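You operate a simulated robot arm through the tools that you are given. There is no shell and no other tool.

You are at the controls of a simulated robot arm. One attempt, no reset.

Task
Close the two neighbouring dry patches with one cycle over each.
Fine: the line is locked off and stays so. Switch on; move the head to the other window after the first cycle; both read 0 mm at the end. Head on the rest plate, still hot, switch off. Move it by its handle, never while a cycle runs. Set down upright: hot-air head.

Only the result counts: the job must be done as asked and must still hold three seconds after the hand-in. Knocking over, shifting, dropping, spilling or breaking anything else fails it.

Robot
A 6-joint arm with a two-finger gripper, fixed in place. Base frame: the origin is on the floor under the middle of its stand, x ahead of it, y to its left, z up. Readings come in mm, degrees, newtons and seconds.
It reaches about 1572 mm from its shoulder. Its first joint turns from -166.0 to 166.0 degrees. Payload 2.45 kg.
The tool frame sits at the grasp point between the pads (the TCP): z along the fingers, y along the line on which they close. The tips reach 20 mm beyond it. The gripper opens to 140 mm; its body begins 168 mm behind the TCP.
Orientation is that of the tool frame in the base frame, as a unit quaternion [x, y, z, w]. With the fingers straight down and closing along the base's y, the tool's x points along the base's -x, its y along +y and its z along -z.

Tools
- The arm moves only by the tool nudge_tool. Its argument "commands" is a list of rows, each an object (a shift or turn left out is 0, a gripper value left out holds the last) with "dp": the shift along the tool's x, y, z in mm, a list of three; "angular": the turn, a rotation vector about the tool's x, y, z in degrees, a list of three. In form: [{"dp": [tx, ty, tz], "angular": [ax, ay, az]}, ...]. A call has 1 to 20 rows; each row shifts and turns the commanded pose from where the row before left it, along the tool's axes as they then stand. "gripper" is the finger opening in mm, from 0 to 140, set as the call begins (left out, the last holds). Each row takes 0.2 s and may step no farther than 50 mm and 8.6 degrees from the row before; otherwise, or with a gripper value out of range, the whole call is refused. A pose out of reach is approached as far as the arm can. The call stops where the force on the tool passes 40 N (or 10 N more than at its start, if that is more) or the arm is blocked; 0.2 s more then pass. Each finger travels about 45 mm/s and halts on what it meets, pressing with about 38 N; the grip force reading is that of the motor and also rises with nothing between the fingers. The clock runs only during rows and for 0.2 s after the last one: add rows that do not move to give the fingers time. It gives the time, the measured TCP pose, the force on the tool (base axes), the opening and the grip force at its end, in the units of the frame above (readings bear some noise), with the torque about the TCP (base axes, N m) and any sound that the robot's microphone picked up, and new pictures: "views" is both (left out), scene, wrist or none.
- Cameras (640 x 400 px; columns grow to the right, rows downward): "scene" is fixed at [53.2, -646.8, 1516.4]; the picture's right is [0.73, -0.69, 0.00], its down [-0.28, -0.29, -0.91] and it looks along [0.63, 0.67, -0.40] (base axes); focal length 362 px, centre (320, 200). "wrist" rides on the gripper at [78, 11, -209] in the tool frame; the picture's right is [-0.14, 0.99, 0.00], its down [-0.92, -0.13, -0.37] and it looks along [-0.36, -0.05, 0.93] (tool axes); focal length 280 px, centre (320, 200).
- pixel_to_xyz(camera, pixels): for up to 12 pixels [column, row] of the newest picture of that camera ("zoom" is the newest enlarged one), the place [x, y, z] in the base frame of the surface seen there, good to about 2 mm, but the place of the scene camera against the robot may be out by one fixed shift of up to 25 mm in any direction. It takes no simulated time.
- enlarge(camera, box): a new picture of the part [left, top, right, bottom] of that camera's present view, enlarged. It takes no simulated time.
- hand_in(): hands the job in; it is judged then, once.

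Leave the gripper open and the arm clear of the work at the hand-in unless told otherwise.

The tools are called after "Call:" as a command line: name --argument value ..., lists and objects as JSON in quotes. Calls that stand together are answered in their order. nudge_tool: Moves the arm, as the interface text tells. Its arguments: {"type":"object","properties":{"commands":{"type":"array"},"gripper":{"type":"number"},"views":{"type":"string","enum":["both","scene","wrist","none"]}},"required":["commands"]} The other tools are called the same way: pixel_to_xyz (camera, pixels) gives the place of the surface under pixels of a picture; enlarge (camera, box) takes an enlarged picture of a part of a camera's view; hand_in () hands the job in.

At the start:

```text
clock: 0.0
eef_pos: [817.3, -6.1, 1171.1]
orientation: [-0.001, 1.0, 0.0, 0.0]
contact_force: [-0.1, -0.1, 0.3]
wrist_torque: [0.0, -0.05, 0.0]
grip_width: 139.9
grasp_force: 0.0
```

scene: 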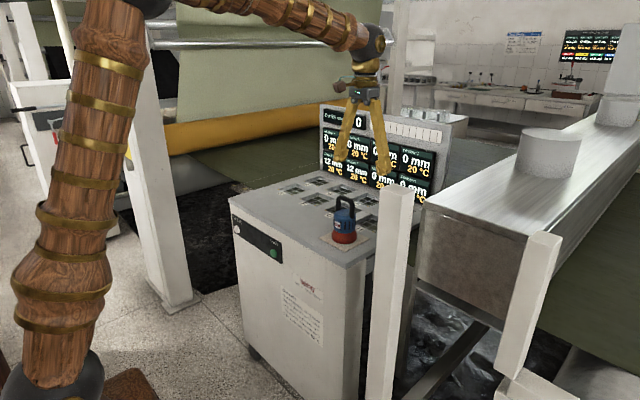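
wrist: 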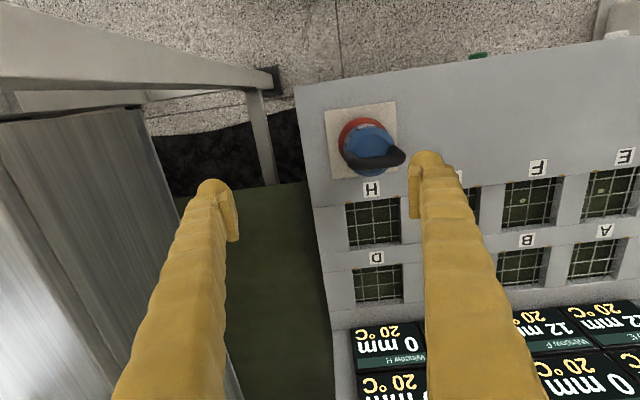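

I see a cabinet with windows A–H, a display board, a hot-air head on a rest plate, and a panel on the cabinet front with a green button. I'll enlarge the views to read everything.

Call:
enlarge --camera "scene" --box '[310, 95, 470, 205]'

Call:
enlarge --camera "scene" --box '[220, 160, 400, 280]'

Call:
enlarge --camera "wrist" --box '[300, 40, 640, 400]'

Call:
enlarge --camera "scene" --box '[550, 20, 640, 80]'

```text
3.64 times, centred on (390, 150) of scene
```

zoom: 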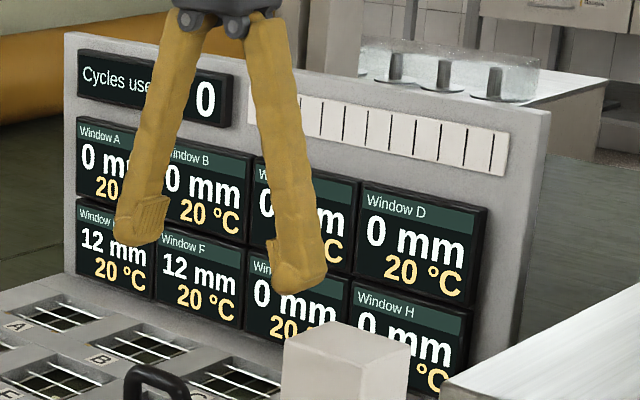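

```text
3.33 times, centred on (310, 220) of scene
```

zoom: 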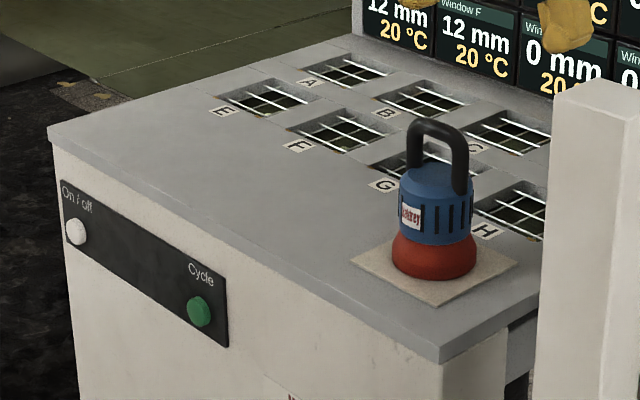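

```text
1.11 times, centred on (470, 220) of wrist
```

zoom: 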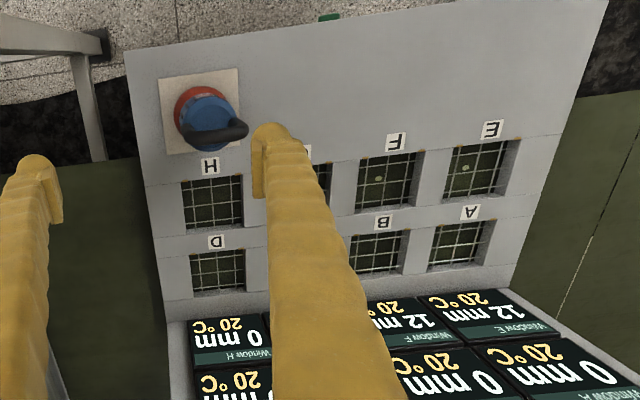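

```text
6.67 times, centred on (595, 50) of scene
```

zoom: 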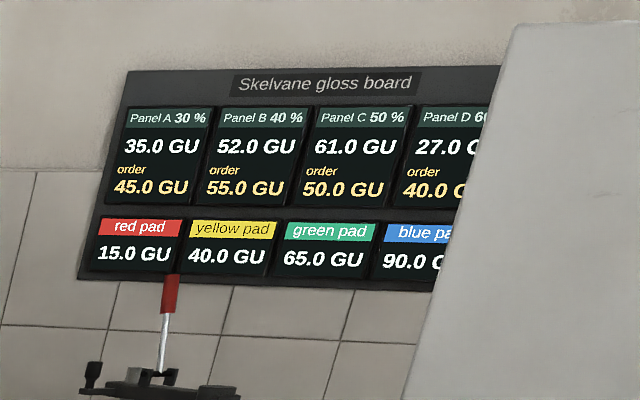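

Windows E and F read 12 mm (both in the front row, neighbouring); the rest read 0. The front panel has a white "On / off" button at about (238,225) and a green "Cycle" button at about (276,254). Now I'll measure places.

Call:
pixel_to_xyz --camera "wrist" --pixels '[[372, 160], [397, 157], [375, 118], [330, 112], [392, 105], [340, 175], [398, 165], [530, 205], [608, 193], [420, 110], [300, 90], [478, 55]]'

Call:
pixel_to_xyz --camera "scene" --pixels '[[240, 225], [276, 253], [260, 240], [344, 200], [344, 238], [325, 240], [340, 251], [375, 239], [357, 227], [300, 186], [280, 200], [234, 198]]'

```text
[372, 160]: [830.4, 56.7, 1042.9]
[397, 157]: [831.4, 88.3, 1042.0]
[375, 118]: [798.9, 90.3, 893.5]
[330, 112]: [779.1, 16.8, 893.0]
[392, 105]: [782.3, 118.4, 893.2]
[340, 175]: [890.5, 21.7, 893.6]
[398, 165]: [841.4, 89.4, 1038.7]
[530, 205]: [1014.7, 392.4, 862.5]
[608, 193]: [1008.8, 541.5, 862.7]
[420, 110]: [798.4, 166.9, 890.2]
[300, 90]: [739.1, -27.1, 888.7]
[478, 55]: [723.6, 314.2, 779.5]
```

```text
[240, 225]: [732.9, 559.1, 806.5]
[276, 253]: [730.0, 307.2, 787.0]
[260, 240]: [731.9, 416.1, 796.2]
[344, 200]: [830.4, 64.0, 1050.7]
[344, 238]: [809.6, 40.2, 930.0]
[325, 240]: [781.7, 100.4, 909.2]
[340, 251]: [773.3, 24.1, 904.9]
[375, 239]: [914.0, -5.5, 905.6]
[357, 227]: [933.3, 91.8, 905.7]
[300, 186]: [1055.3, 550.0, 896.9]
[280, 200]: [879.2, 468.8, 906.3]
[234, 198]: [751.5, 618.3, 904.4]
```

The cabinet top is at z≈890, the head handle top near z≈1045. I'll look closely at the head, handle and windows.

Call:
enlarge --camera "scene" --box '[310, 185, 390, 255]'

Call:
enlarge --camera "wrist" --box '[310, 90, 430, 200]'

Call:
enlarge --camera "wrist" --box '[480, 130, 640, 290]'

Call:
enlarge --camera "scene" --box '[225, 190, 295, 275]'

```text
5.71 times, centred on (350, 220) of scene
```

zoom: 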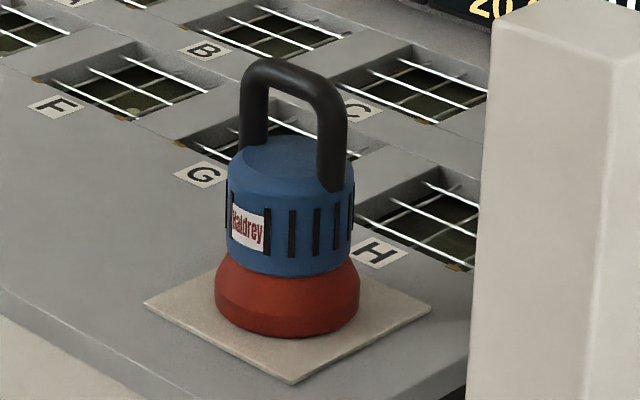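

```text
3.64 times, centred on (370, 145) of wrist
```

zoom: 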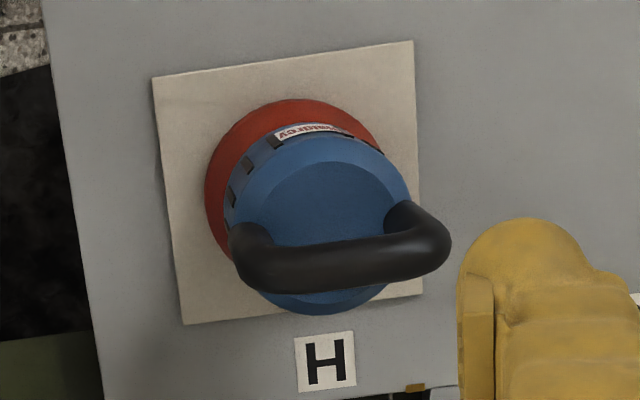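

```text
2.50 times, centred on (560, 210) of wrist
```

zoom: 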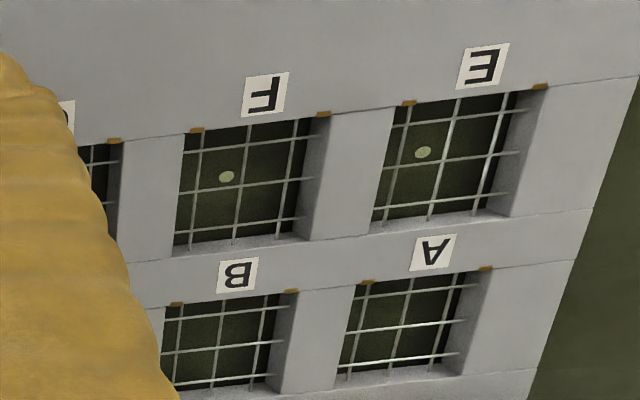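

```text
4.71 times, centred on (260, 232) of scene
```

zoom: 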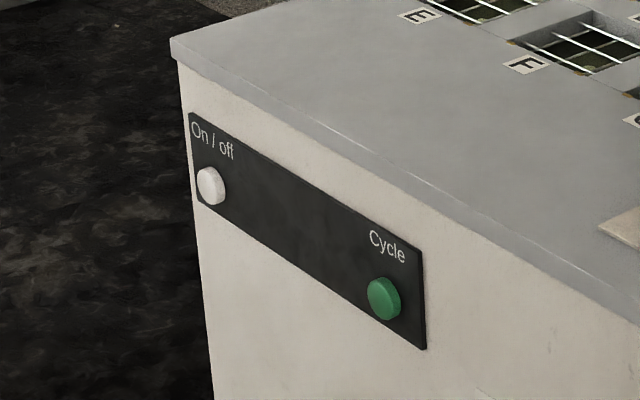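

Next, measure the handle, plate corners and windows E/F with zoomed wrist views.

Call:
pixel_to_xyz --camera "wrist" --pixels '[[355, 163], [365, 161], [385, 158.5], [400, 156], [360, 142], [370, 141], [380, 139], [371, 130], [324, 112], [395.5, 101.5], [398.5, 170.5], [333, 179.5]]'

Call:
enlarge --camera "wrist" --box '[560, 140, 660, 230]'

Call:
pixel_to_xyz --camera "scene" --pixels '[[395, 192], [395, 240], [376, 210], [412, 200], [525, 240], [430, 205], [545, 240], [555, 140], [470, 220], [237, 229], [273.5, 253], [290, 185]]'

```text
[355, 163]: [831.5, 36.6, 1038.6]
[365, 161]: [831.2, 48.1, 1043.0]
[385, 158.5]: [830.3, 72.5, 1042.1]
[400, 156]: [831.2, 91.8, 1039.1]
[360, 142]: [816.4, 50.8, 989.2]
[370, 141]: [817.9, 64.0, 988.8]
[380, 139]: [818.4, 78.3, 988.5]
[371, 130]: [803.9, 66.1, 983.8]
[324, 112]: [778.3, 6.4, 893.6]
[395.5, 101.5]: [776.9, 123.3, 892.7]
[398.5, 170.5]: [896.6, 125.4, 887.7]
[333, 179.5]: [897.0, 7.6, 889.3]
```

```text
refused: 660 is not a number from 0 to 640
```

```text
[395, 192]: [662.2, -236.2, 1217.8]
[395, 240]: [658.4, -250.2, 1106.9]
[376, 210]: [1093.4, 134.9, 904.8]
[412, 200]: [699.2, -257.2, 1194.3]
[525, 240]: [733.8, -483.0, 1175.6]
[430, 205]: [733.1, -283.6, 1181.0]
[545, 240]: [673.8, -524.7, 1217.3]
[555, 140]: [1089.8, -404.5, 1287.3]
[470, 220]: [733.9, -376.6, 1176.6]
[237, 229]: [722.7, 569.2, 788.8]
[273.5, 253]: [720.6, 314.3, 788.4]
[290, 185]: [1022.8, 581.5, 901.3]
```

The head sits centred on the plate near (837, 66); handle bar runs along y, its top at z≈1043; blue top at z≈989. Next: scene-camera calibration from the plate corners, and a zoom on windows E and F.

Call:
pixel_to_xyz --camera "scene" --pixels '[[344.9, 251.3], [320.2, 238.0], [368.7, 239.3], [345, 250], [321, 238]]'

Call:
enlarge --camera "wrist" --box '[500, 140, 640, 240]'

```text
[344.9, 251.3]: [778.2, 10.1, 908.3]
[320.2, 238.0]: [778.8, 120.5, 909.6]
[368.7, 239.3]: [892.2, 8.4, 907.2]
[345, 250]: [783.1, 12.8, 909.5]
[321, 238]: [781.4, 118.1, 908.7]
```

```text
4.00 times, centred on (570, 190) of wrist
```

zoom: 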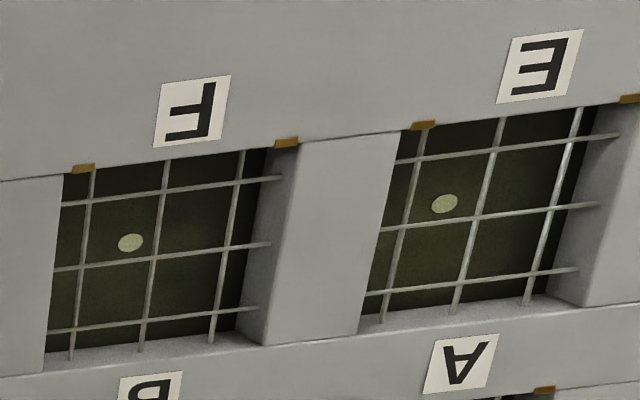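

Scene camera reads about +15 mm too high in z and close to 0 in x, y. So buttons are near (721, 313, 773) and (722, 568, 773). Now I measure window edges, wires and spots in this zoom.

Call:
pixel_to_xyz --camera "zoom" --pixels '[[445, 203], [131, 242], [475, 217], [153, 262], [410, 134], [605, 104], [360, 325], [570, 305], [65, 180], [285, 152], [45, 370], [262, 342]]'

Call:
pixel_to_xyz --camera "zoom" --pixels '[[423, 126], [627, 98], [82, 169], [287, 142], [540, 65], [192, 110], [400, 230], [545, 275], [240, 180], [90, 325], [330, 240], [620, 200]]'

```text
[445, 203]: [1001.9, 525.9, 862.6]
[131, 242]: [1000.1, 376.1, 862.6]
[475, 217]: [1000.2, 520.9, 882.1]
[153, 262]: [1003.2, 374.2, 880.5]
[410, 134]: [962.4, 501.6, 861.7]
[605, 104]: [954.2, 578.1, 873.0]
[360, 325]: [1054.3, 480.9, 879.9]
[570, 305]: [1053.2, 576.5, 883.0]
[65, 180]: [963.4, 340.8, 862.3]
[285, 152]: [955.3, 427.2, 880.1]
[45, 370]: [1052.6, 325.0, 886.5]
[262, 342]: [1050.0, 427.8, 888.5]
```

```text
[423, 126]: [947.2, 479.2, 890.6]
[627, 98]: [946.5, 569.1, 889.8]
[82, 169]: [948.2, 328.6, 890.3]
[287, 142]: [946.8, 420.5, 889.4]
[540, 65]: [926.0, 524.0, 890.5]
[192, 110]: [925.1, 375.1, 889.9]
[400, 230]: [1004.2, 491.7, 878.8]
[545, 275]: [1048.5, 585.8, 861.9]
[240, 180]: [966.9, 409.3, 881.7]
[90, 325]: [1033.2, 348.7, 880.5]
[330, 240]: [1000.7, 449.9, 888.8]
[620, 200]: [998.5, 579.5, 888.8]
```

Windows: E opening x 950–1050, y 475–575, with its spot at (1001, 526). F opening y 325–425, spot at (1000, 376). Wires sit at z≈881, about 9 mm below the deck. The head base is about 85 mm wide, so it has about 7 mm play inside the opening. Plan: carry the head to E first. I move above the handle and turn the gripper 90° so the fingers close across the bar (along x).

Call:
nudge_tool --commands '[{"dp": [-19, 45, 0]}, {"dp": [0, 26, 0]}, {"angular": [0, 0, 8.1818]}, {"angular": [0, 0, 8.1818]}, {"angular": [0, 0, 8.1818]}, {"angular": [0, 0, 8.1818]}, {"angular": [0, 0, 8.1818]}, {"angular": [0, 0, 8.1818]}, {"angular": [0, 0, 8.1818]}, {"angular": [0, 0, 8.1818]}, {"angular": [0, 0, 8.1818]}, {"angular": [0, 0, 8.1818]}, {"angular": [0, 0, 8.1818]}, {}]' --gripper 80

```text
clock: 3.0
eef_pos: [836.2, 63.7, 1170.3]
orientation: [0.708, 0.707, 0.0, 0.0]
contact_force: [0.8, 0.0, 0.1]
wrist_torque: [-0.01, -0.01, 0.05]
grip_width: 79.9
grasp_force: 0.0
```

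scene: 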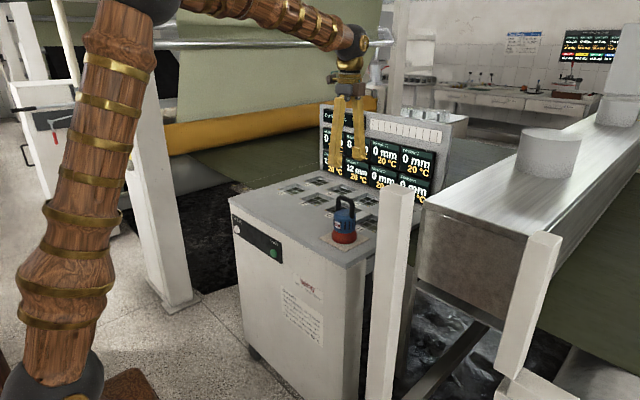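
wrist: 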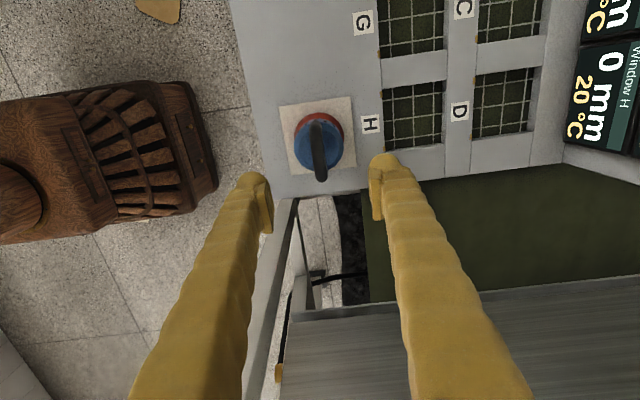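

The gripper is turned; the bar is vertical in the wrist picture at about (319,150), between the fingers. I measure it and the base from this angle.

Call:
enlarge --camera "wrist" --box '[270, 85, 370, 195]'

Call:
pixel_to_xyz --camera "wrist" --pixels '[[312, 150], [316, 150], [319, 150], [322, 150], [326, 150], [319, 125], [320, 178], [320, 140], [320, 165]]'

```text
3.64 times, centred on (320, 140) of wrist
```

zoom: 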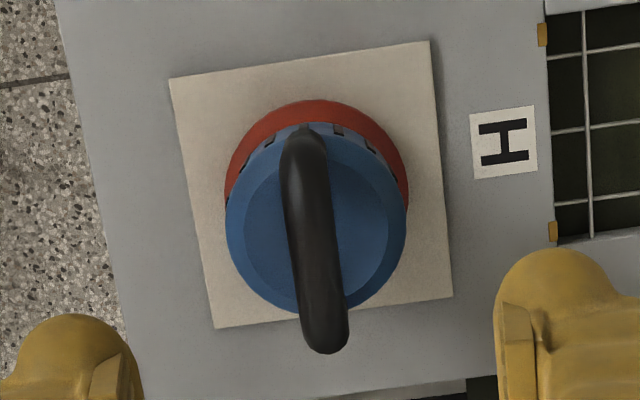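

```text
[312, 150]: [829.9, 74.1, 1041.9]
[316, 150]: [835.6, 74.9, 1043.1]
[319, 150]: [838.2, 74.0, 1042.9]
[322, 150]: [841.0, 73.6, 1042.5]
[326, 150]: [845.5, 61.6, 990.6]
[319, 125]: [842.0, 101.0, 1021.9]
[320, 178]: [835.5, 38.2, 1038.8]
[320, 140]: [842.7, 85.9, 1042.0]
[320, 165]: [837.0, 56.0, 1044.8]
```

Bar centre is x≈837, y≈65, z≈1036, aligned with y. TCP is at (836.2, 63.7). I go straight down 135 mm with the fingers astride the bar.

Call:
nudge_tool --commands '[{"dp": [1.3, 0.8, 40]}, {"dp": [0, 0, 40]}, {"dp": [0, 0, 30]}, {"dp": [0, 0, 15]}, {"dp": [0, 0, 10]}, {}]' --gripper 80

```text
clock: 4.4
eef_pos: [838.7, 65.4, 1035.1]
orientation: [0.707, 0.707, 0.0, 0.0]
contact_force: [-0.4, -0.4, 0.6]
wrist_torque: [0.0, -0.01, 0.02]
grip_width: 79.9
grasp_force: 0.0
```

scene: 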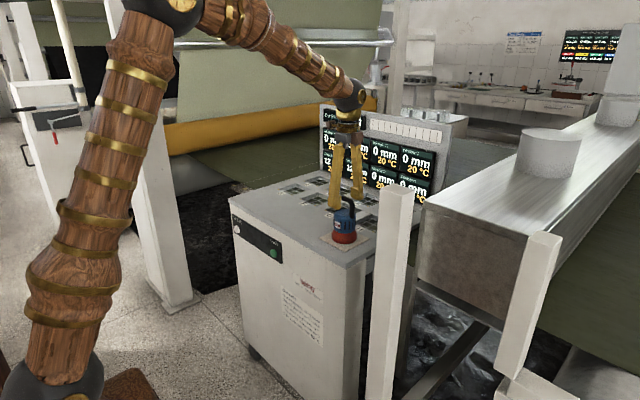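
wrist: 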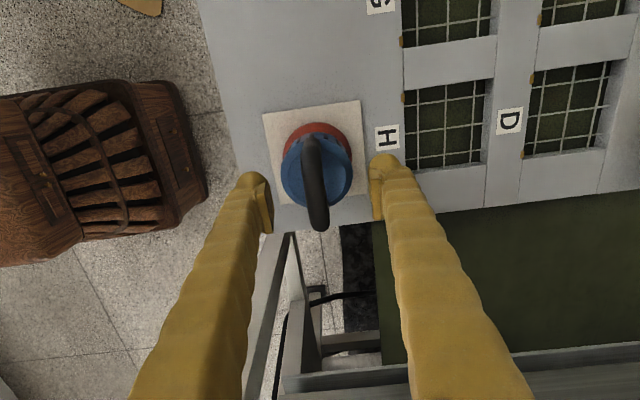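

The fingers straddle the bar. Before closing I check the bar's offset from the TCP (TCP projects to about (320,195)).

Call:
pixel_to_xyz --camera "wrist" --pixels '[[305, 190], [308, 190], [312, 190], [316, 190], [320, 190], [324, 190], [310, 160], [318, 220], [312, 175]]'

Call:
enlarge --camera "wrist" --box '[250, 90, 390, 240]'

```text
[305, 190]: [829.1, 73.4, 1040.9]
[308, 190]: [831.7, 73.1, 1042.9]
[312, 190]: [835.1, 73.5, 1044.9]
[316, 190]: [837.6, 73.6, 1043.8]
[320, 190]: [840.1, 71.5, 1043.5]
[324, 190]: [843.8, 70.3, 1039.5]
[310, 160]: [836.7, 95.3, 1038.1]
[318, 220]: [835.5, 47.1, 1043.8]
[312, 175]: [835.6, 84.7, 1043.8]
```

```text
2.67 times, centred on (320, 165) of wrist
```

zoom: 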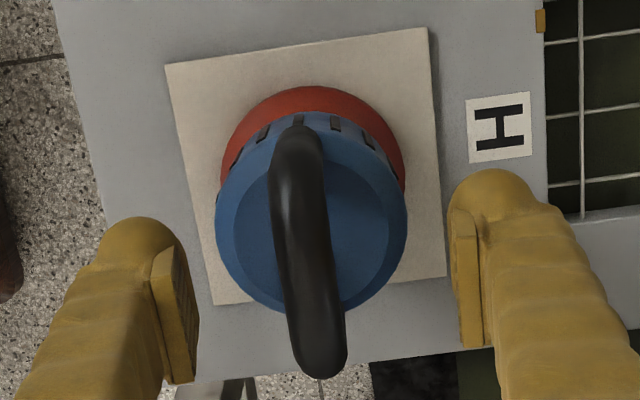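

Bar centre x≈836.5, TCP about 2 mm too far in +x. I shift -2 mm and close the fingers.

Call:
nudge_tool --commands '[{"dp": [0, -2, 0]}]' --gripper 80 --views "none"

Call:
nudge_tool --commands '[{}, {}, {}, {}, {}, {}, {}]' --gripper 0

```text
clock: 4.8
eef_pos: [836.4, 67.1, 1036.2]
orientation: [0.707, 0.707, 0.0, 0.0]
contact_force: [-0.1, 0.3, 0.6]
wrist_torque: [0.03, 0.01, 0.03]
grip_width: 80.1
grasp_force: 0.1
```

```text
clock: 6.4
eef_pos: [836.1, 65.6, 1035.9]
orientation: [0.707, 0.707, 0.0, 0.0]
contact_force: [-2.8, 0.0, 2.8]
wrist_torque: [-0.02, 0.01, 0.02]
grip_width: 12.4
grasp_force: 37.7
```

scene: 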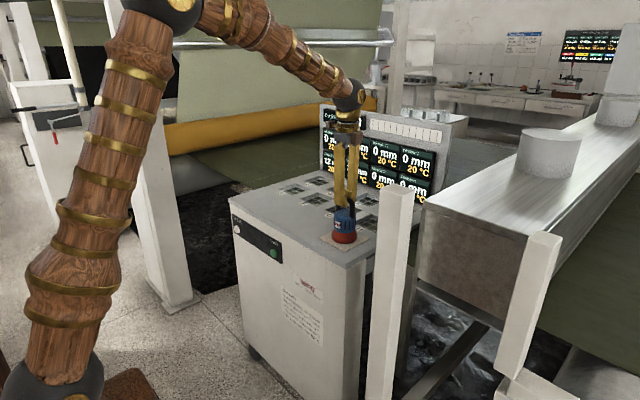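
wrist: 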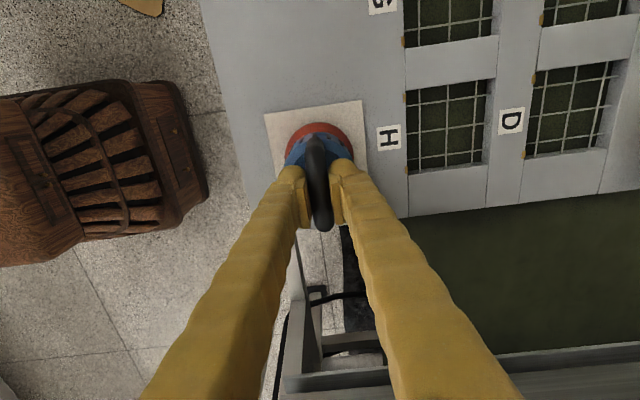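

Gripped at 12.4 mm with 37.7 N. I lift gently 8 mm then to 70 mm and check the hold.

Call:
nudge_tool --commands '[{"dp": [0, 0, -4]}, {"dp": [0, 0, -6]}, {"dp": [0, 0, -20]}, {"dp": [0, 0, -30]}, {"dp": [0, 0, -20]}, {}]'

```text
clock: 7.8
eef_pos: [837.0, 63.7, 1116.3]
orientation: [0.707, 0.707, 0.001, 0.0]
contact_force: [-0.5, -0.3, 0.2]
wrist_torque: [-0.02, 0.02, 0.0]
grip_width: 0.2
grasp_force: 29.8
```

scene: 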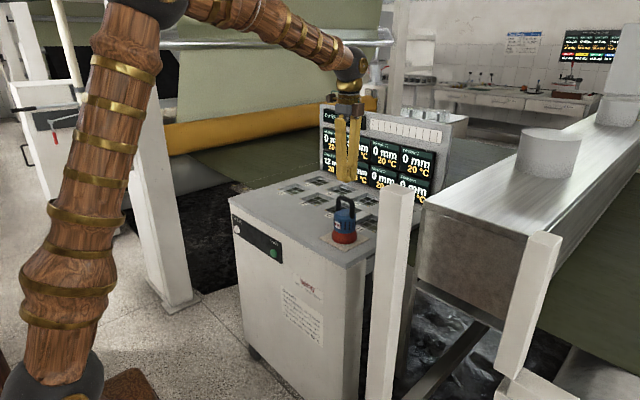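
wrist: 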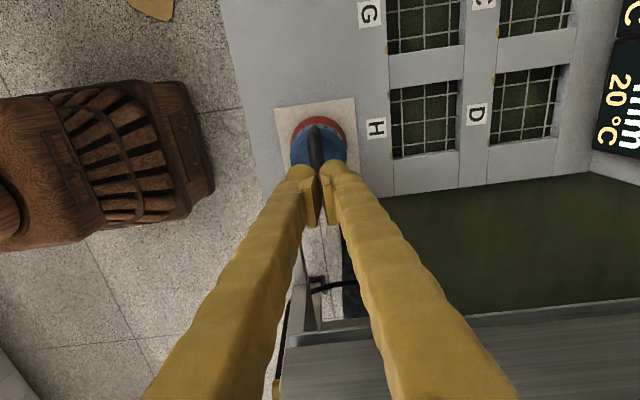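

The bar slipped out (width 0.2 mm); the head still stands on its plate. I look closely at head and pads before deciding on a better grip.

Call:
enlarge --camera "wrist" --box '[260, 90, 380, 240]'

Call:
enlarge --camera "scene" --box '[300, 80, 400, 260]'

Call:
enlarge --camera "scene" --box '[310, 190, 380, 260]'

```text
2.67 times, centred on (320, 165) of wrist
```

zoom: 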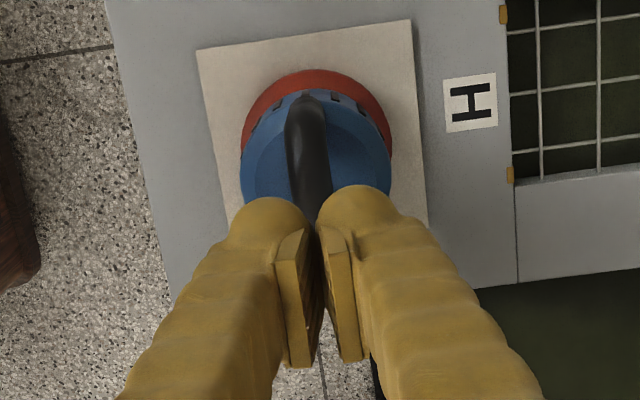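

```text
2.22 times, centred on (350, 170) of scene
```

zoom: 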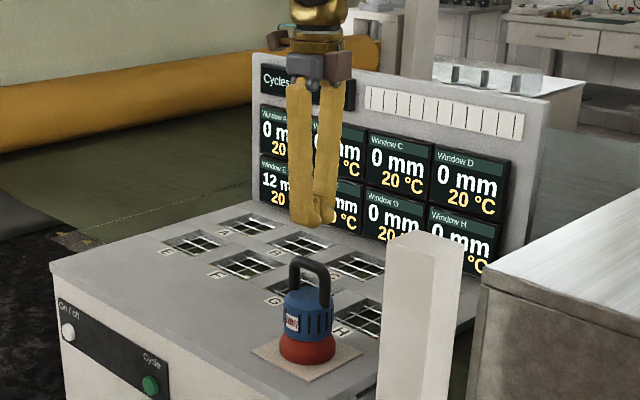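

```text
5.71 times, centred on (345, 225) of scene
```

zoom: 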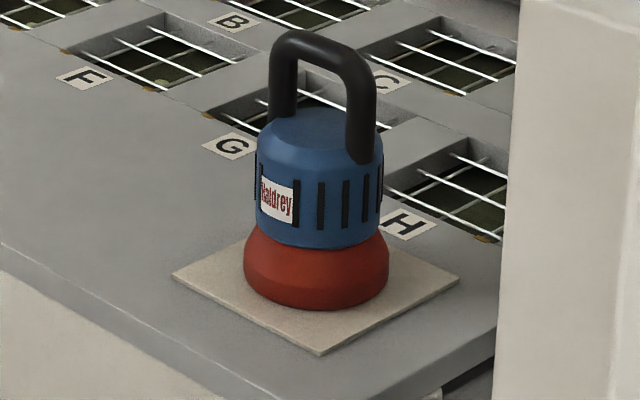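

The head is upright and unmoved. I open, return to the bar about 6 mm deeper than before, and then close and lift only slightly, reading the force.

Call:
nudge_tool --commands '[{}, {}, {}, {}, {"dp": [0, 0, 30]}, {"dp": [0, 0, 30]}, {"dp": [0, 0, 20]}, {"dp": [0, 0, 6]}, {}]' --gripper 60

```text
clock: 9.8
eef_pos: [835.5, 65.1, 1028.5]
orientation: [0.707, 0.707, 0.0, 0.0]
contact_force: [-0.7, -0.1, 0.6]
wrist_torque: [-0.01, -0.01, -0.03]
grip_width: 60.3
grasp_force: 0.1
```

scene: 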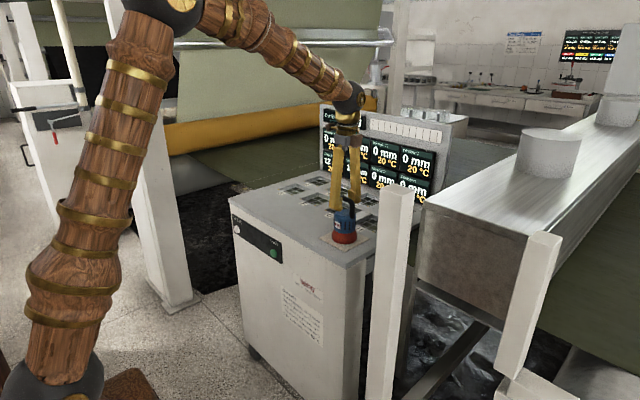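
wrist: 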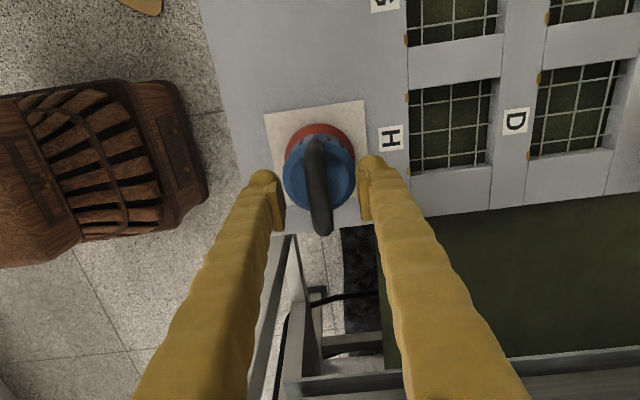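

TCP is about z 1029, the bar 7 mm above it. Close the fingers and read.

Call:
nudge_tool --commands '[{}, {}, {}, {}, {}, {}, {}]' --gripper 0 --views "wrist"

Call:
enlarge --camera "wrist" --box '[260, 90, 380, 240]'

```text
clock: 11.4
eef_pos: [835.8, 64.7, 1029.5]
orientation: [0.708, 0.706, 0.0, -0.001]
contact_force: [-2.4, 1.2, 0.6]
wrist_torque: [-0.09, -0.01, -0.02]
grip_width: 12.2
grasp_force: 38.1
```

wrist: 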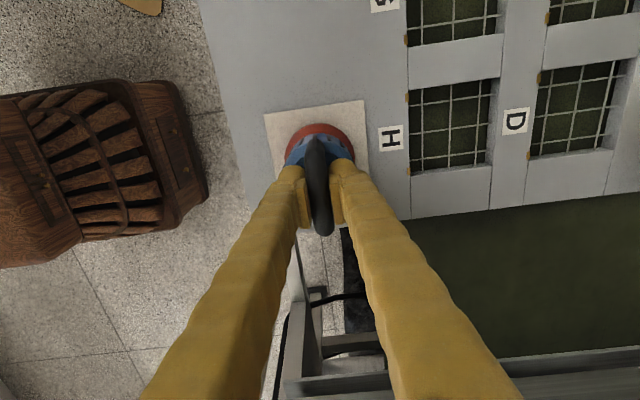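

```text
2.67 times, centred on (320, 165) of wrist
```

zoom: 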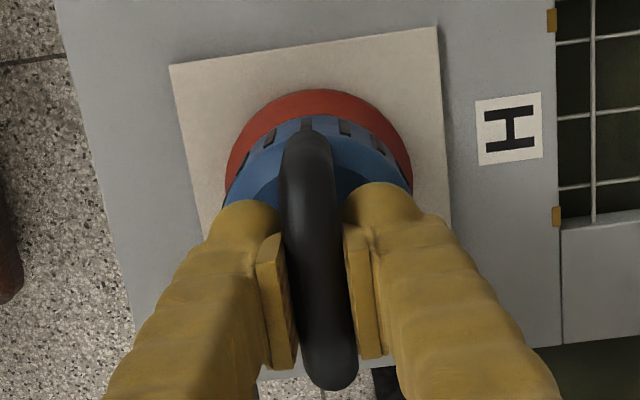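

Width is again 12.2 mm, so that is the bar's collision thickness. Gentle 4 mm lift in 1 mm rows, then read.

Call:
nudge_tool --commands '[{"dp": [0, 0, -1]}, {"dp": [0, 0, -1]}, {"dp": [0, 0, -1]}, {"dp": [0, 0, -1]}, {}, {}]' --views "wrist"

Call:
enlarge --camera "wrist" --box '[260, 90, 380, 240]'

Call:
enlarge --camera "scene" --box '[310, 190, 380, 260]'

```text
clock: 12.8
eef_pos: [835.7, 65.8, 1033.9]
orientation: [0.707, 0.707, 0.001, 0.0]
contact_force: [0.1, 0.0, -10.0]
wrist_torque: [0.0, -0.01, 0.0]
grip_width: 12.0
grasp_force: 38.0
```

wrist: 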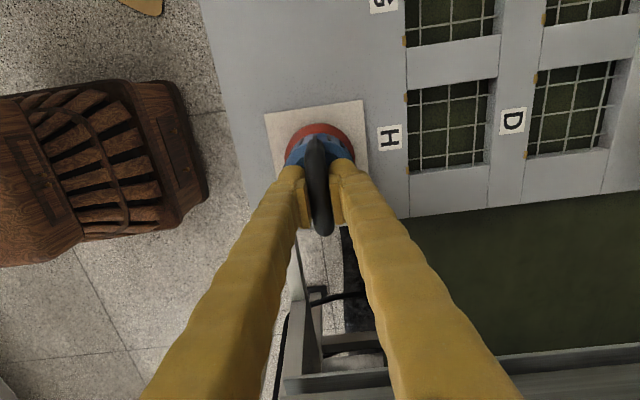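

```text
2.67 times, centred on (320, 165) of wrist
```

zoom: 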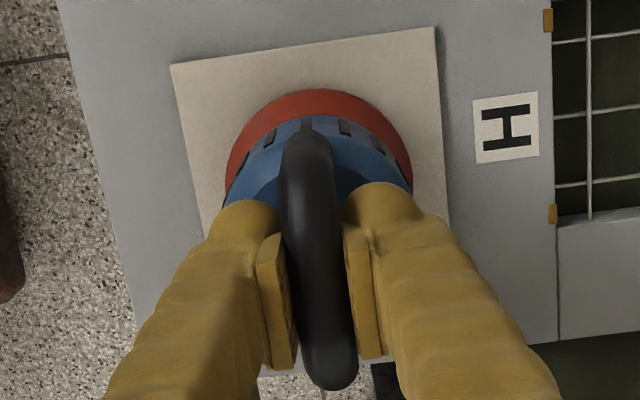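

```text
5.71 times, centred on (345, 225) of scene
```

zoom: 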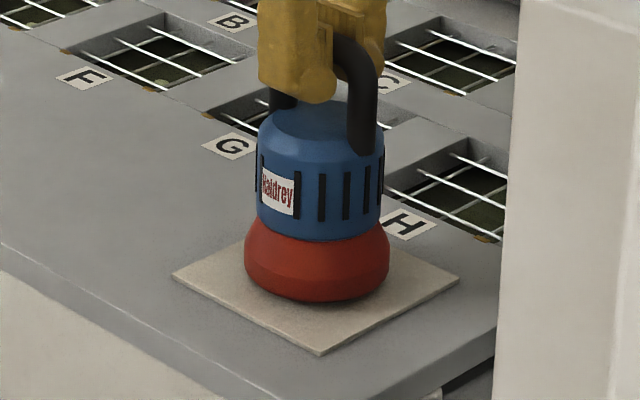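

Held: 10 N weight (1 kg), no torque, head hanging upright. The earlier slip came from jerky acceleration, so I go on slowly with soft ramps: 22 mm more upward.

Call:
nudge_tool --commands '[{"dp": [0, 0, -1]}, {"dp": [0, 0, -2]}, {"dp": [0, 0, -3]}, {"dp": [0, 0, -4]}, {"dp": [0, 0, -4]}, {"dp": [0, 0, -4]}, {"dp": [0, 0, -3]}, {"dp": [0, 0, -2]}, {"dp": [0, 0, -1]}, {}]' --views "wrist"

Call:
enlarge --camera "scene" --box '[310, 180, 380, 260]'

```text
clock: 15.0
eef_pos: [836.0, 66.0, 1057.8]
orientation: [0.707, 0.707, 0.001, 0.0]
contact_force: [0.2, -0.5, -10.2]
wrist_torque: [0.0, 0.01, -0.03]
grip_width: 12.1
grasp_force: 37.9
```

wrist: 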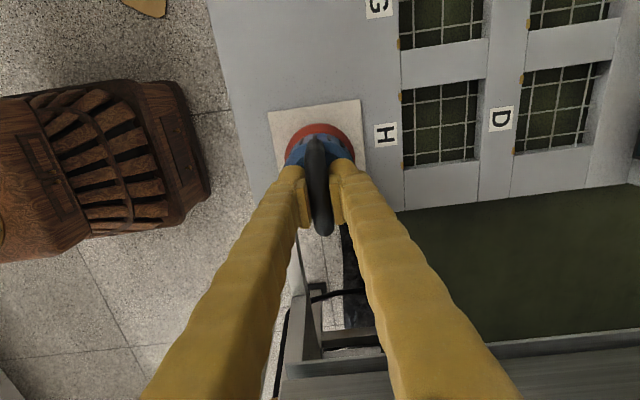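

```text
5.00 times, centred on (345, 220) of scene
```

zoom: 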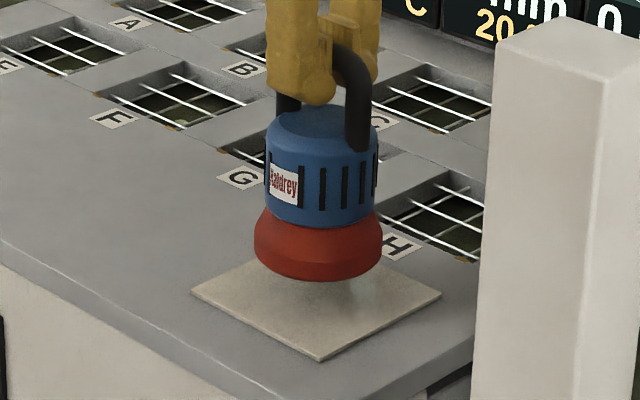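

Hold is stable. I measure the handle ends versus the TCP to know the head centre's offset.

Call:
enlarge --camera "wrist" --box '[270, 110, 370, 250]'

Call:
pixel_to_xyz --camera "wrist" --pixels '[[314, 139], [315, 145], [316, 160], [320, 210], [322, 225], [323, 232], [324, 235], [287, 148], [353, 150], [315, 125], [292, 165], [349, 165]]'

```text
2.86 times, centred on (320, 180) of wrist
```

zoom: 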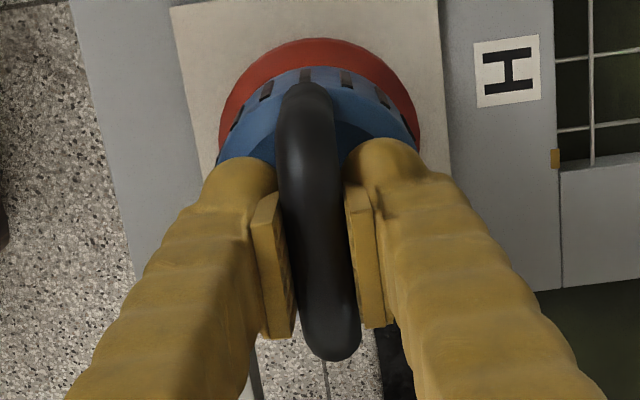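

```text
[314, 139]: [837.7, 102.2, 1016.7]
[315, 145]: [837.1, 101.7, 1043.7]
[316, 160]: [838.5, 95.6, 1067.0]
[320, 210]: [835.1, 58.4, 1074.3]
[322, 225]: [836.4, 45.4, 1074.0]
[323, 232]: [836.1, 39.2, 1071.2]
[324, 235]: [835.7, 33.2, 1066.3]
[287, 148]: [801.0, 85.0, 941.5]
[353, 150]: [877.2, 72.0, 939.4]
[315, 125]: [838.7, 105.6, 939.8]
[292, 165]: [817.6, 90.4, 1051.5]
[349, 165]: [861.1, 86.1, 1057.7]
```

Head centre ≈ (837, 66), matching the TCP. Before crossing, I check where the display board stands and how high it is, for clearance at x≈1000.

Call:
pixel_to_xyz --camera "scene" --pixels '[[321, 104], [330, 112], [322, 160], [325, 175], [340, 150], [400, 135], [440, 125], [445, 140], [345, 125], [348, 85], [345, 95], [350, 112]]'

Call:
enlarge --camera "scene" --box '[300, 50, 460, 190]'

```text
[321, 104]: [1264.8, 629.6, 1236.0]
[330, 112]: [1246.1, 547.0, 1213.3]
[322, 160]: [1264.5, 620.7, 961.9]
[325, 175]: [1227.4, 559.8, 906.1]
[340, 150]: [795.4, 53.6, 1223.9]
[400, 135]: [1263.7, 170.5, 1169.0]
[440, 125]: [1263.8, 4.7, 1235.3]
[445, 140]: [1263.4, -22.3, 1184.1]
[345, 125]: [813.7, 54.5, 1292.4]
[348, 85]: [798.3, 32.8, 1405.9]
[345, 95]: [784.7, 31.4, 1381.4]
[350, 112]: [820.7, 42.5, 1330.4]
```

```text
2.86 times, centred on (380, 120) of scene
```

zoom: 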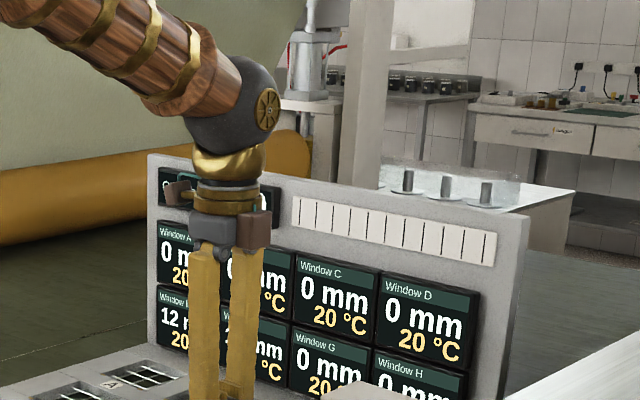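

Board is at x≥1245, well clear. I check the machine frame on the left too.

Call:
pixel_to_xyz --camera "scene" --pixels '[[165, 200], [150, 100], [180, 290], [250, 135], [250, 45], [330, 42], [220, 80], [75, 60], [40, 130], [300, 110], [150, 40], [385, 40]]'

```text
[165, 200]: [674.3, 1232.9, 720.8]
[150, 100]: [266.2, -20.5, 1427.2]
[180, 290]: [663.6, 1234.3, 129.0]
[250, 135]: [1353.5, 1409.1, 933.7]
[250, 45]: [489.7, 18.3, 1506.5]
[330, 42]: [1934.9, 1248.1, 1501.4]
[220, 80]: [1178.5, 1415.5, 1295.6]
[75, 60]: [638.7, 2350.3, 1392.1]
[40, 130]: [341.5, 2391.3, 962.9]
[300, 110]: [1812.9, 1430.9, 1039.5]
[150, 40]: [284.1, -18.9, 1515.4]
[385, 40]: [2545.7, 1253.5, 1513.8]
```

Everything else is at y>1200, far from the path. I carry the head slowly with soft ramps, first third of the way to window E.

Call:
nudge_tool --commands '[{"dp": [1.702, 0.607, 0]}, {"dp": [3.404, 1.215, 0]}, {"dp": [5.106, 1.822, 0]}, {"dp": [6.807, 2.43, 0]}, {"dp": [8.509, 3.037, 0]}, {"dp": [10.211, 3.645, 0]}, {"dp": [10.211, 3.645, 0]}, {"dp": [10.211, 3.645, 0]}, {"dp": [10.211, 3.645, 0]}, {"dp": [10.211, 3.645, 0]}, {"dp": [10.211, 3.645, 0]}, {"dp": [10.211, 3.645, 0]}, {"dp": [10.211, 3.645, 0]}, {"dp": [10.211, 3.645, 0]}, {"dp": [10.211, 3.645, 0]}, {"dp": [8.509, 3.037, 0]}, {"dp": [6.807, 2.43, 0]}, {"dp": [5.106, 1.822, 0]}, {"dp": [3.404, 1.215, 0]}, {"dp": [1.702, 0.607, 0]}]'

```text
clock: 19.2
eef_pos: [889.9, 218.2, 1057.1]
orientation: [0.707, 0.707, 0.0, 0.0]
contact_force: [0.5, -0.2, -9.8]
wrist_torque: [-0.01, 0.02, 0.02]
grip_width: 12.2
grasp_force: 38.3
```

scene: 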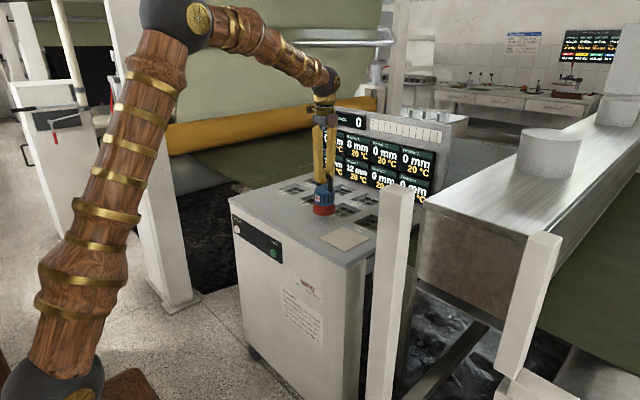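
wrist: 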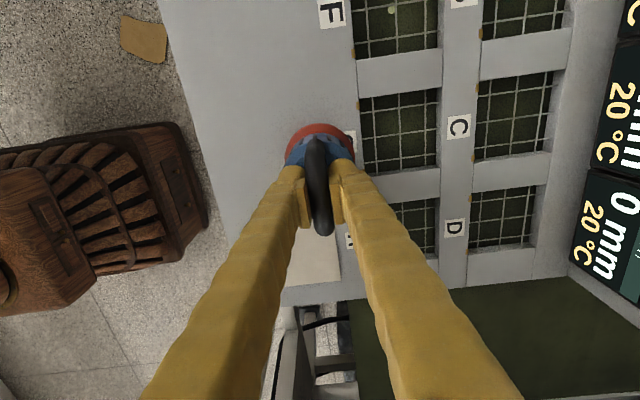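

Hold steady (12.2 mm, −9.8 N). Second third.

Call:
nudge_tool --commands '[{"dp": [1.702, 0.607, 0]}, {"dp": [3.404, 1.215, 0]}, {"dp": [5.106, 1.822, 0]}, {"dp": [6.807, 2.43, 0]}, {"dp": [8.509, 3.037, 0]}, {"dp": [10.211, 3.645, 0]}, {"dp": [10.211, 3.645, 0]}, {"dp": [10.211, 3.645, 0]}, {"dp": [10.211, 3.645, 0]}, {"dp": [10.211, 3.645, 0]}, {"dp": [10.211, 3.645, 0]}, {"dp": [10.211, 3.645, 0]}, {"dp": [10.211, 3.645, 0]}, {"dp": [10.211, 3.645, 0]}, {"dp": [10.211, 3.645, 0]}, {"dp": [8.509, 3.037, 0]}, {"dp": [6.807, 2.43, 0]}, {"dp": [5.106, 1.822, 0]}, {"dp": [3.404, 1.215, 0]}, {"dp": [1.702, 0.607, 0]}]' --views "wrist"

```text
clock: 23.4
eef_pos: [944.2, 373.2, 1057.9]
orientation: [0.707, 0.707, 0.001, 0.0]
contact_force: [-0.1, -0.3, -10.4]
wrist_torque: [0.02, 0.01, 0.03]
grip_width: 12.3
grasp_force: 37.9
```

wrist: 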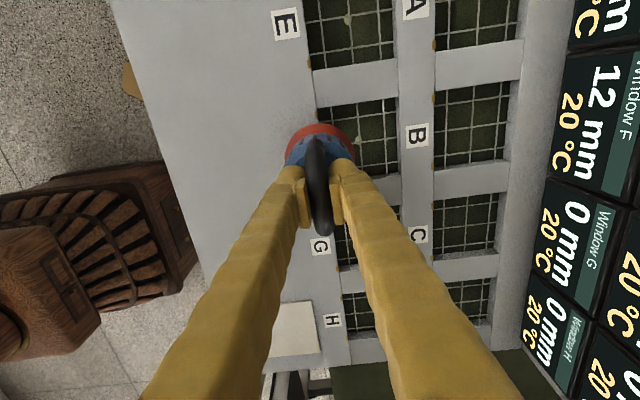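

Still steady. E's spot is visible at about (347,20); I re-measure E's place from here.

Call:
pixel_to_xyz --camera "wrist" --pixels '[[347, 20], [310, 68], [352, 20], [302, 10], [396, 55], [360, 65], [316, 72], [393, 20]]'

Call:
nudge_tool --commands '[{"dp": [1.702, 0.607, 0]}, {"dp": [3.404, 1.215, 0]}, {"dp": [5.106, 1.822, 0]}, {"dp": [6.807, 2.43, 0]}, {"dp": [8.509, 3.037, 0]}, {"dp": [10.211, 3.645, 0]}, {"dp": [10.211, 3.645, 0]}, {"dp": [10.211, 3.645, 0]}, {"dp": [10.211, 3.645, 0]}, {"dp": [10.211, 3.645, 0]}, {"dp": [10.211, 3.645, 0]}, {"dp": [10.211, 3.645, 0]}, {"dp": [10.211, 3.645, 0]}, {"dp": [10.211, 3.645, 0]}, {"dp": [10.211, 3.645, 0]}, {"dp": [8.509, 3.037, 0]}, {"dp": [6.807, 2.43, 0]}, {"dp": [5.106, 1.822, 0]}, {"dp": [3.404, 1.215, 0]}, {"dp": [1.702, 0.607, 0]}]'

```text
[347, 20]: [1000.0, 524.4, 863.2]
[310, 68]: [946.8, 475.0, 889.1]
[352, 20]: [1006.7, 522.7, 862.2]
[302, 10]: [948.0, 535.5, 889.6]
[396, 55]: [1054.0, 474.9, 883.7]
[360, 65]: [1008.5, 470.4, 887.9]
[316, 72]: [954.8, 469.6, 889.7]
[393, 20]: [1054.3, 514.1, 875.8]
```

```text
clock: 27.6
eef_pos: [997.8, 524.9, 1057.3]
orientation: [0.707, 0.707, 0.0, 0.0]
contact_force: [0.0, -0.2, -9.8]
wrist_torque: [0.0, 0.01, 0.02]
grip_width: 12.0
grasp_force: 38.0
```

scene: 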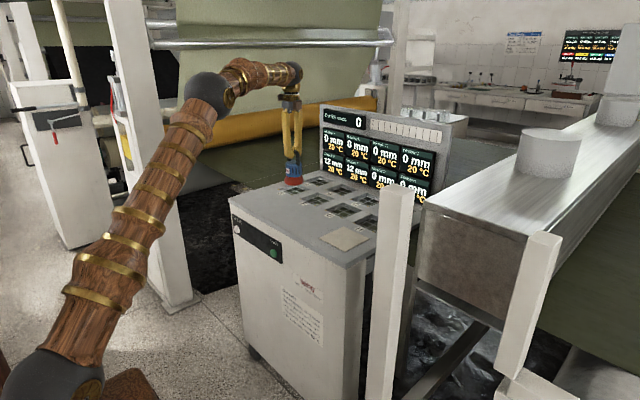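
wrist: 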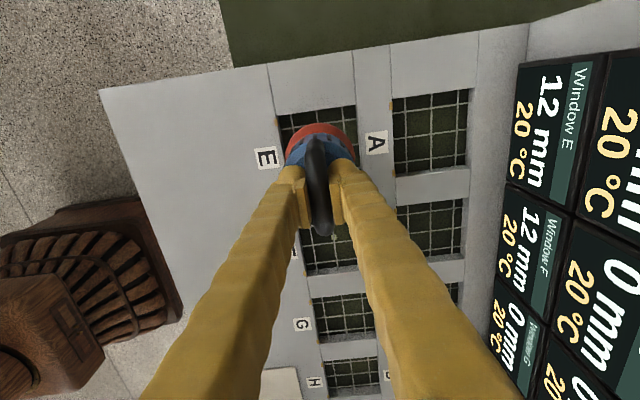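

The head hangs over E. I take one still reading and zoom in to verify centring.

Call:
nudge_tool --commands '[{}]' --views "wrist"

Call:
enlarge --camera "wrist" --box '[250, 80, 390, 250]'

Call:
enlarge --camera "scene" --box '[260, 130, 350, 220]'

```text
clock: 28.0
eef_pos: [997.7, 524.2, 1057.4]
orientation: [0.707, 0.707, 0.001, 0.0]
contact_force: [0.2, -0.7, -10.2]
wrist_torque: [0.01, -0.03, -0.03]
grip_width: 12.3
grasp_force: 37.9
```

wrist: 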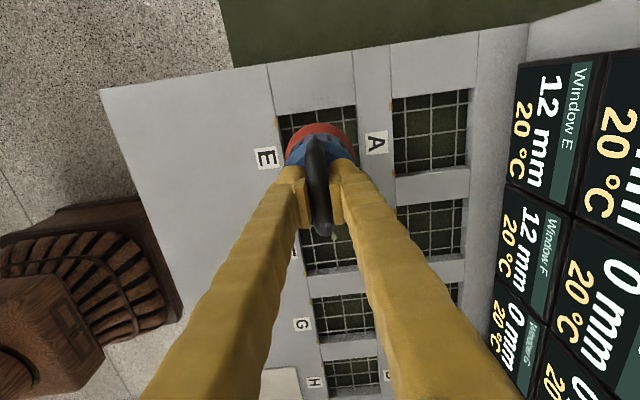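

```text
2.35 times, centred on (320, 165) of wrist
```

zoom: 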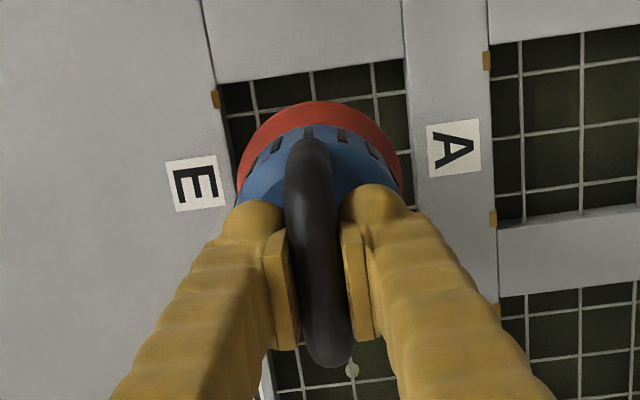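

```text
4.44 times, centred on (305, 175) of scene
```

zoom: 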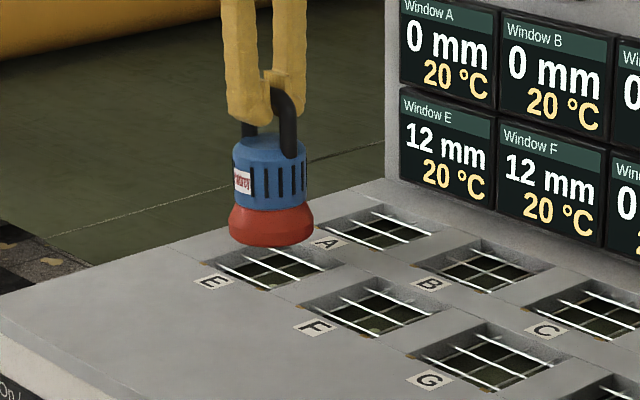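

TCP is 2–3 mm short in x. I shift +2.5 mm in x, +0.8 mm in y, then descend 26 mm so the base hovers just above the deck.

Call:
nudge_tool --commands '[{"dp": [0.8, 2.5, 0]}, {"dp": [0, 0, 1]}, {"dp": [0, 0, 2]}, {"dp": [0, 0, 3]}, {"dp": [0, 0, 4]}, {"dp": [0, 0, 4]}, {"dp": [0, 0, 4]}, {"dp": [0, 0, 3]}, {"dp": [0, 0, 2]}, {"dp": [0, 0, 2]}, {"dp": [0, 0, 1]}, {}]' --views "wrist"

Call:
enlarge --camera "wrist" --box '[250, 80, 390, 250]'

Call:
enlarge --camera "scene" --box '[260, 140, 330, 210]'

```text
clock: 30.6
eef_pos: [999.6, 526.3, 1031.4]
orientation: [0.707, 0.707, 0.0, 0.001]
contact_force: [-0.5, 0.0, -10.3]
wrist_torque: [0.0, 0.04, 0.01]
grip_width: 12.3
grasp_force: 38.0
```

wrist: 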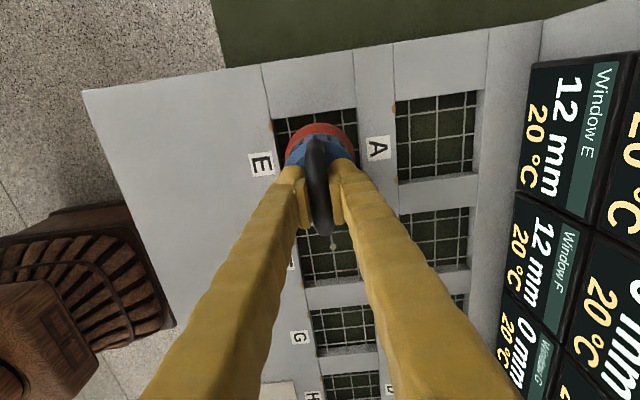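

```text
2.35 times, centred on (320, 165) of wrist
```

zoom: 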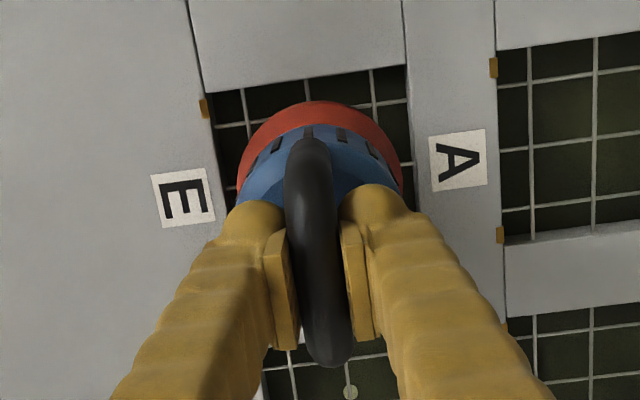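

```text
5.71 times, centred on (295, 175) of scene
```

zoom: 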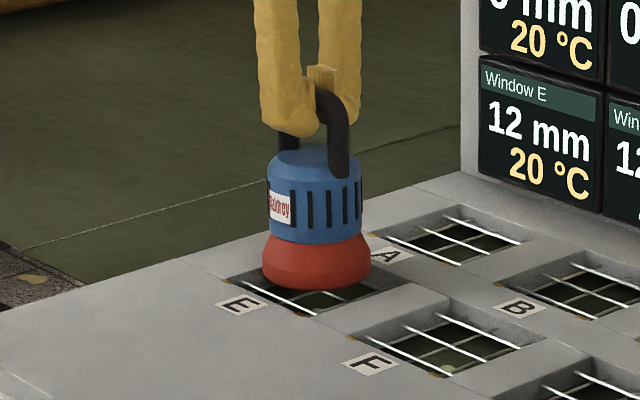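

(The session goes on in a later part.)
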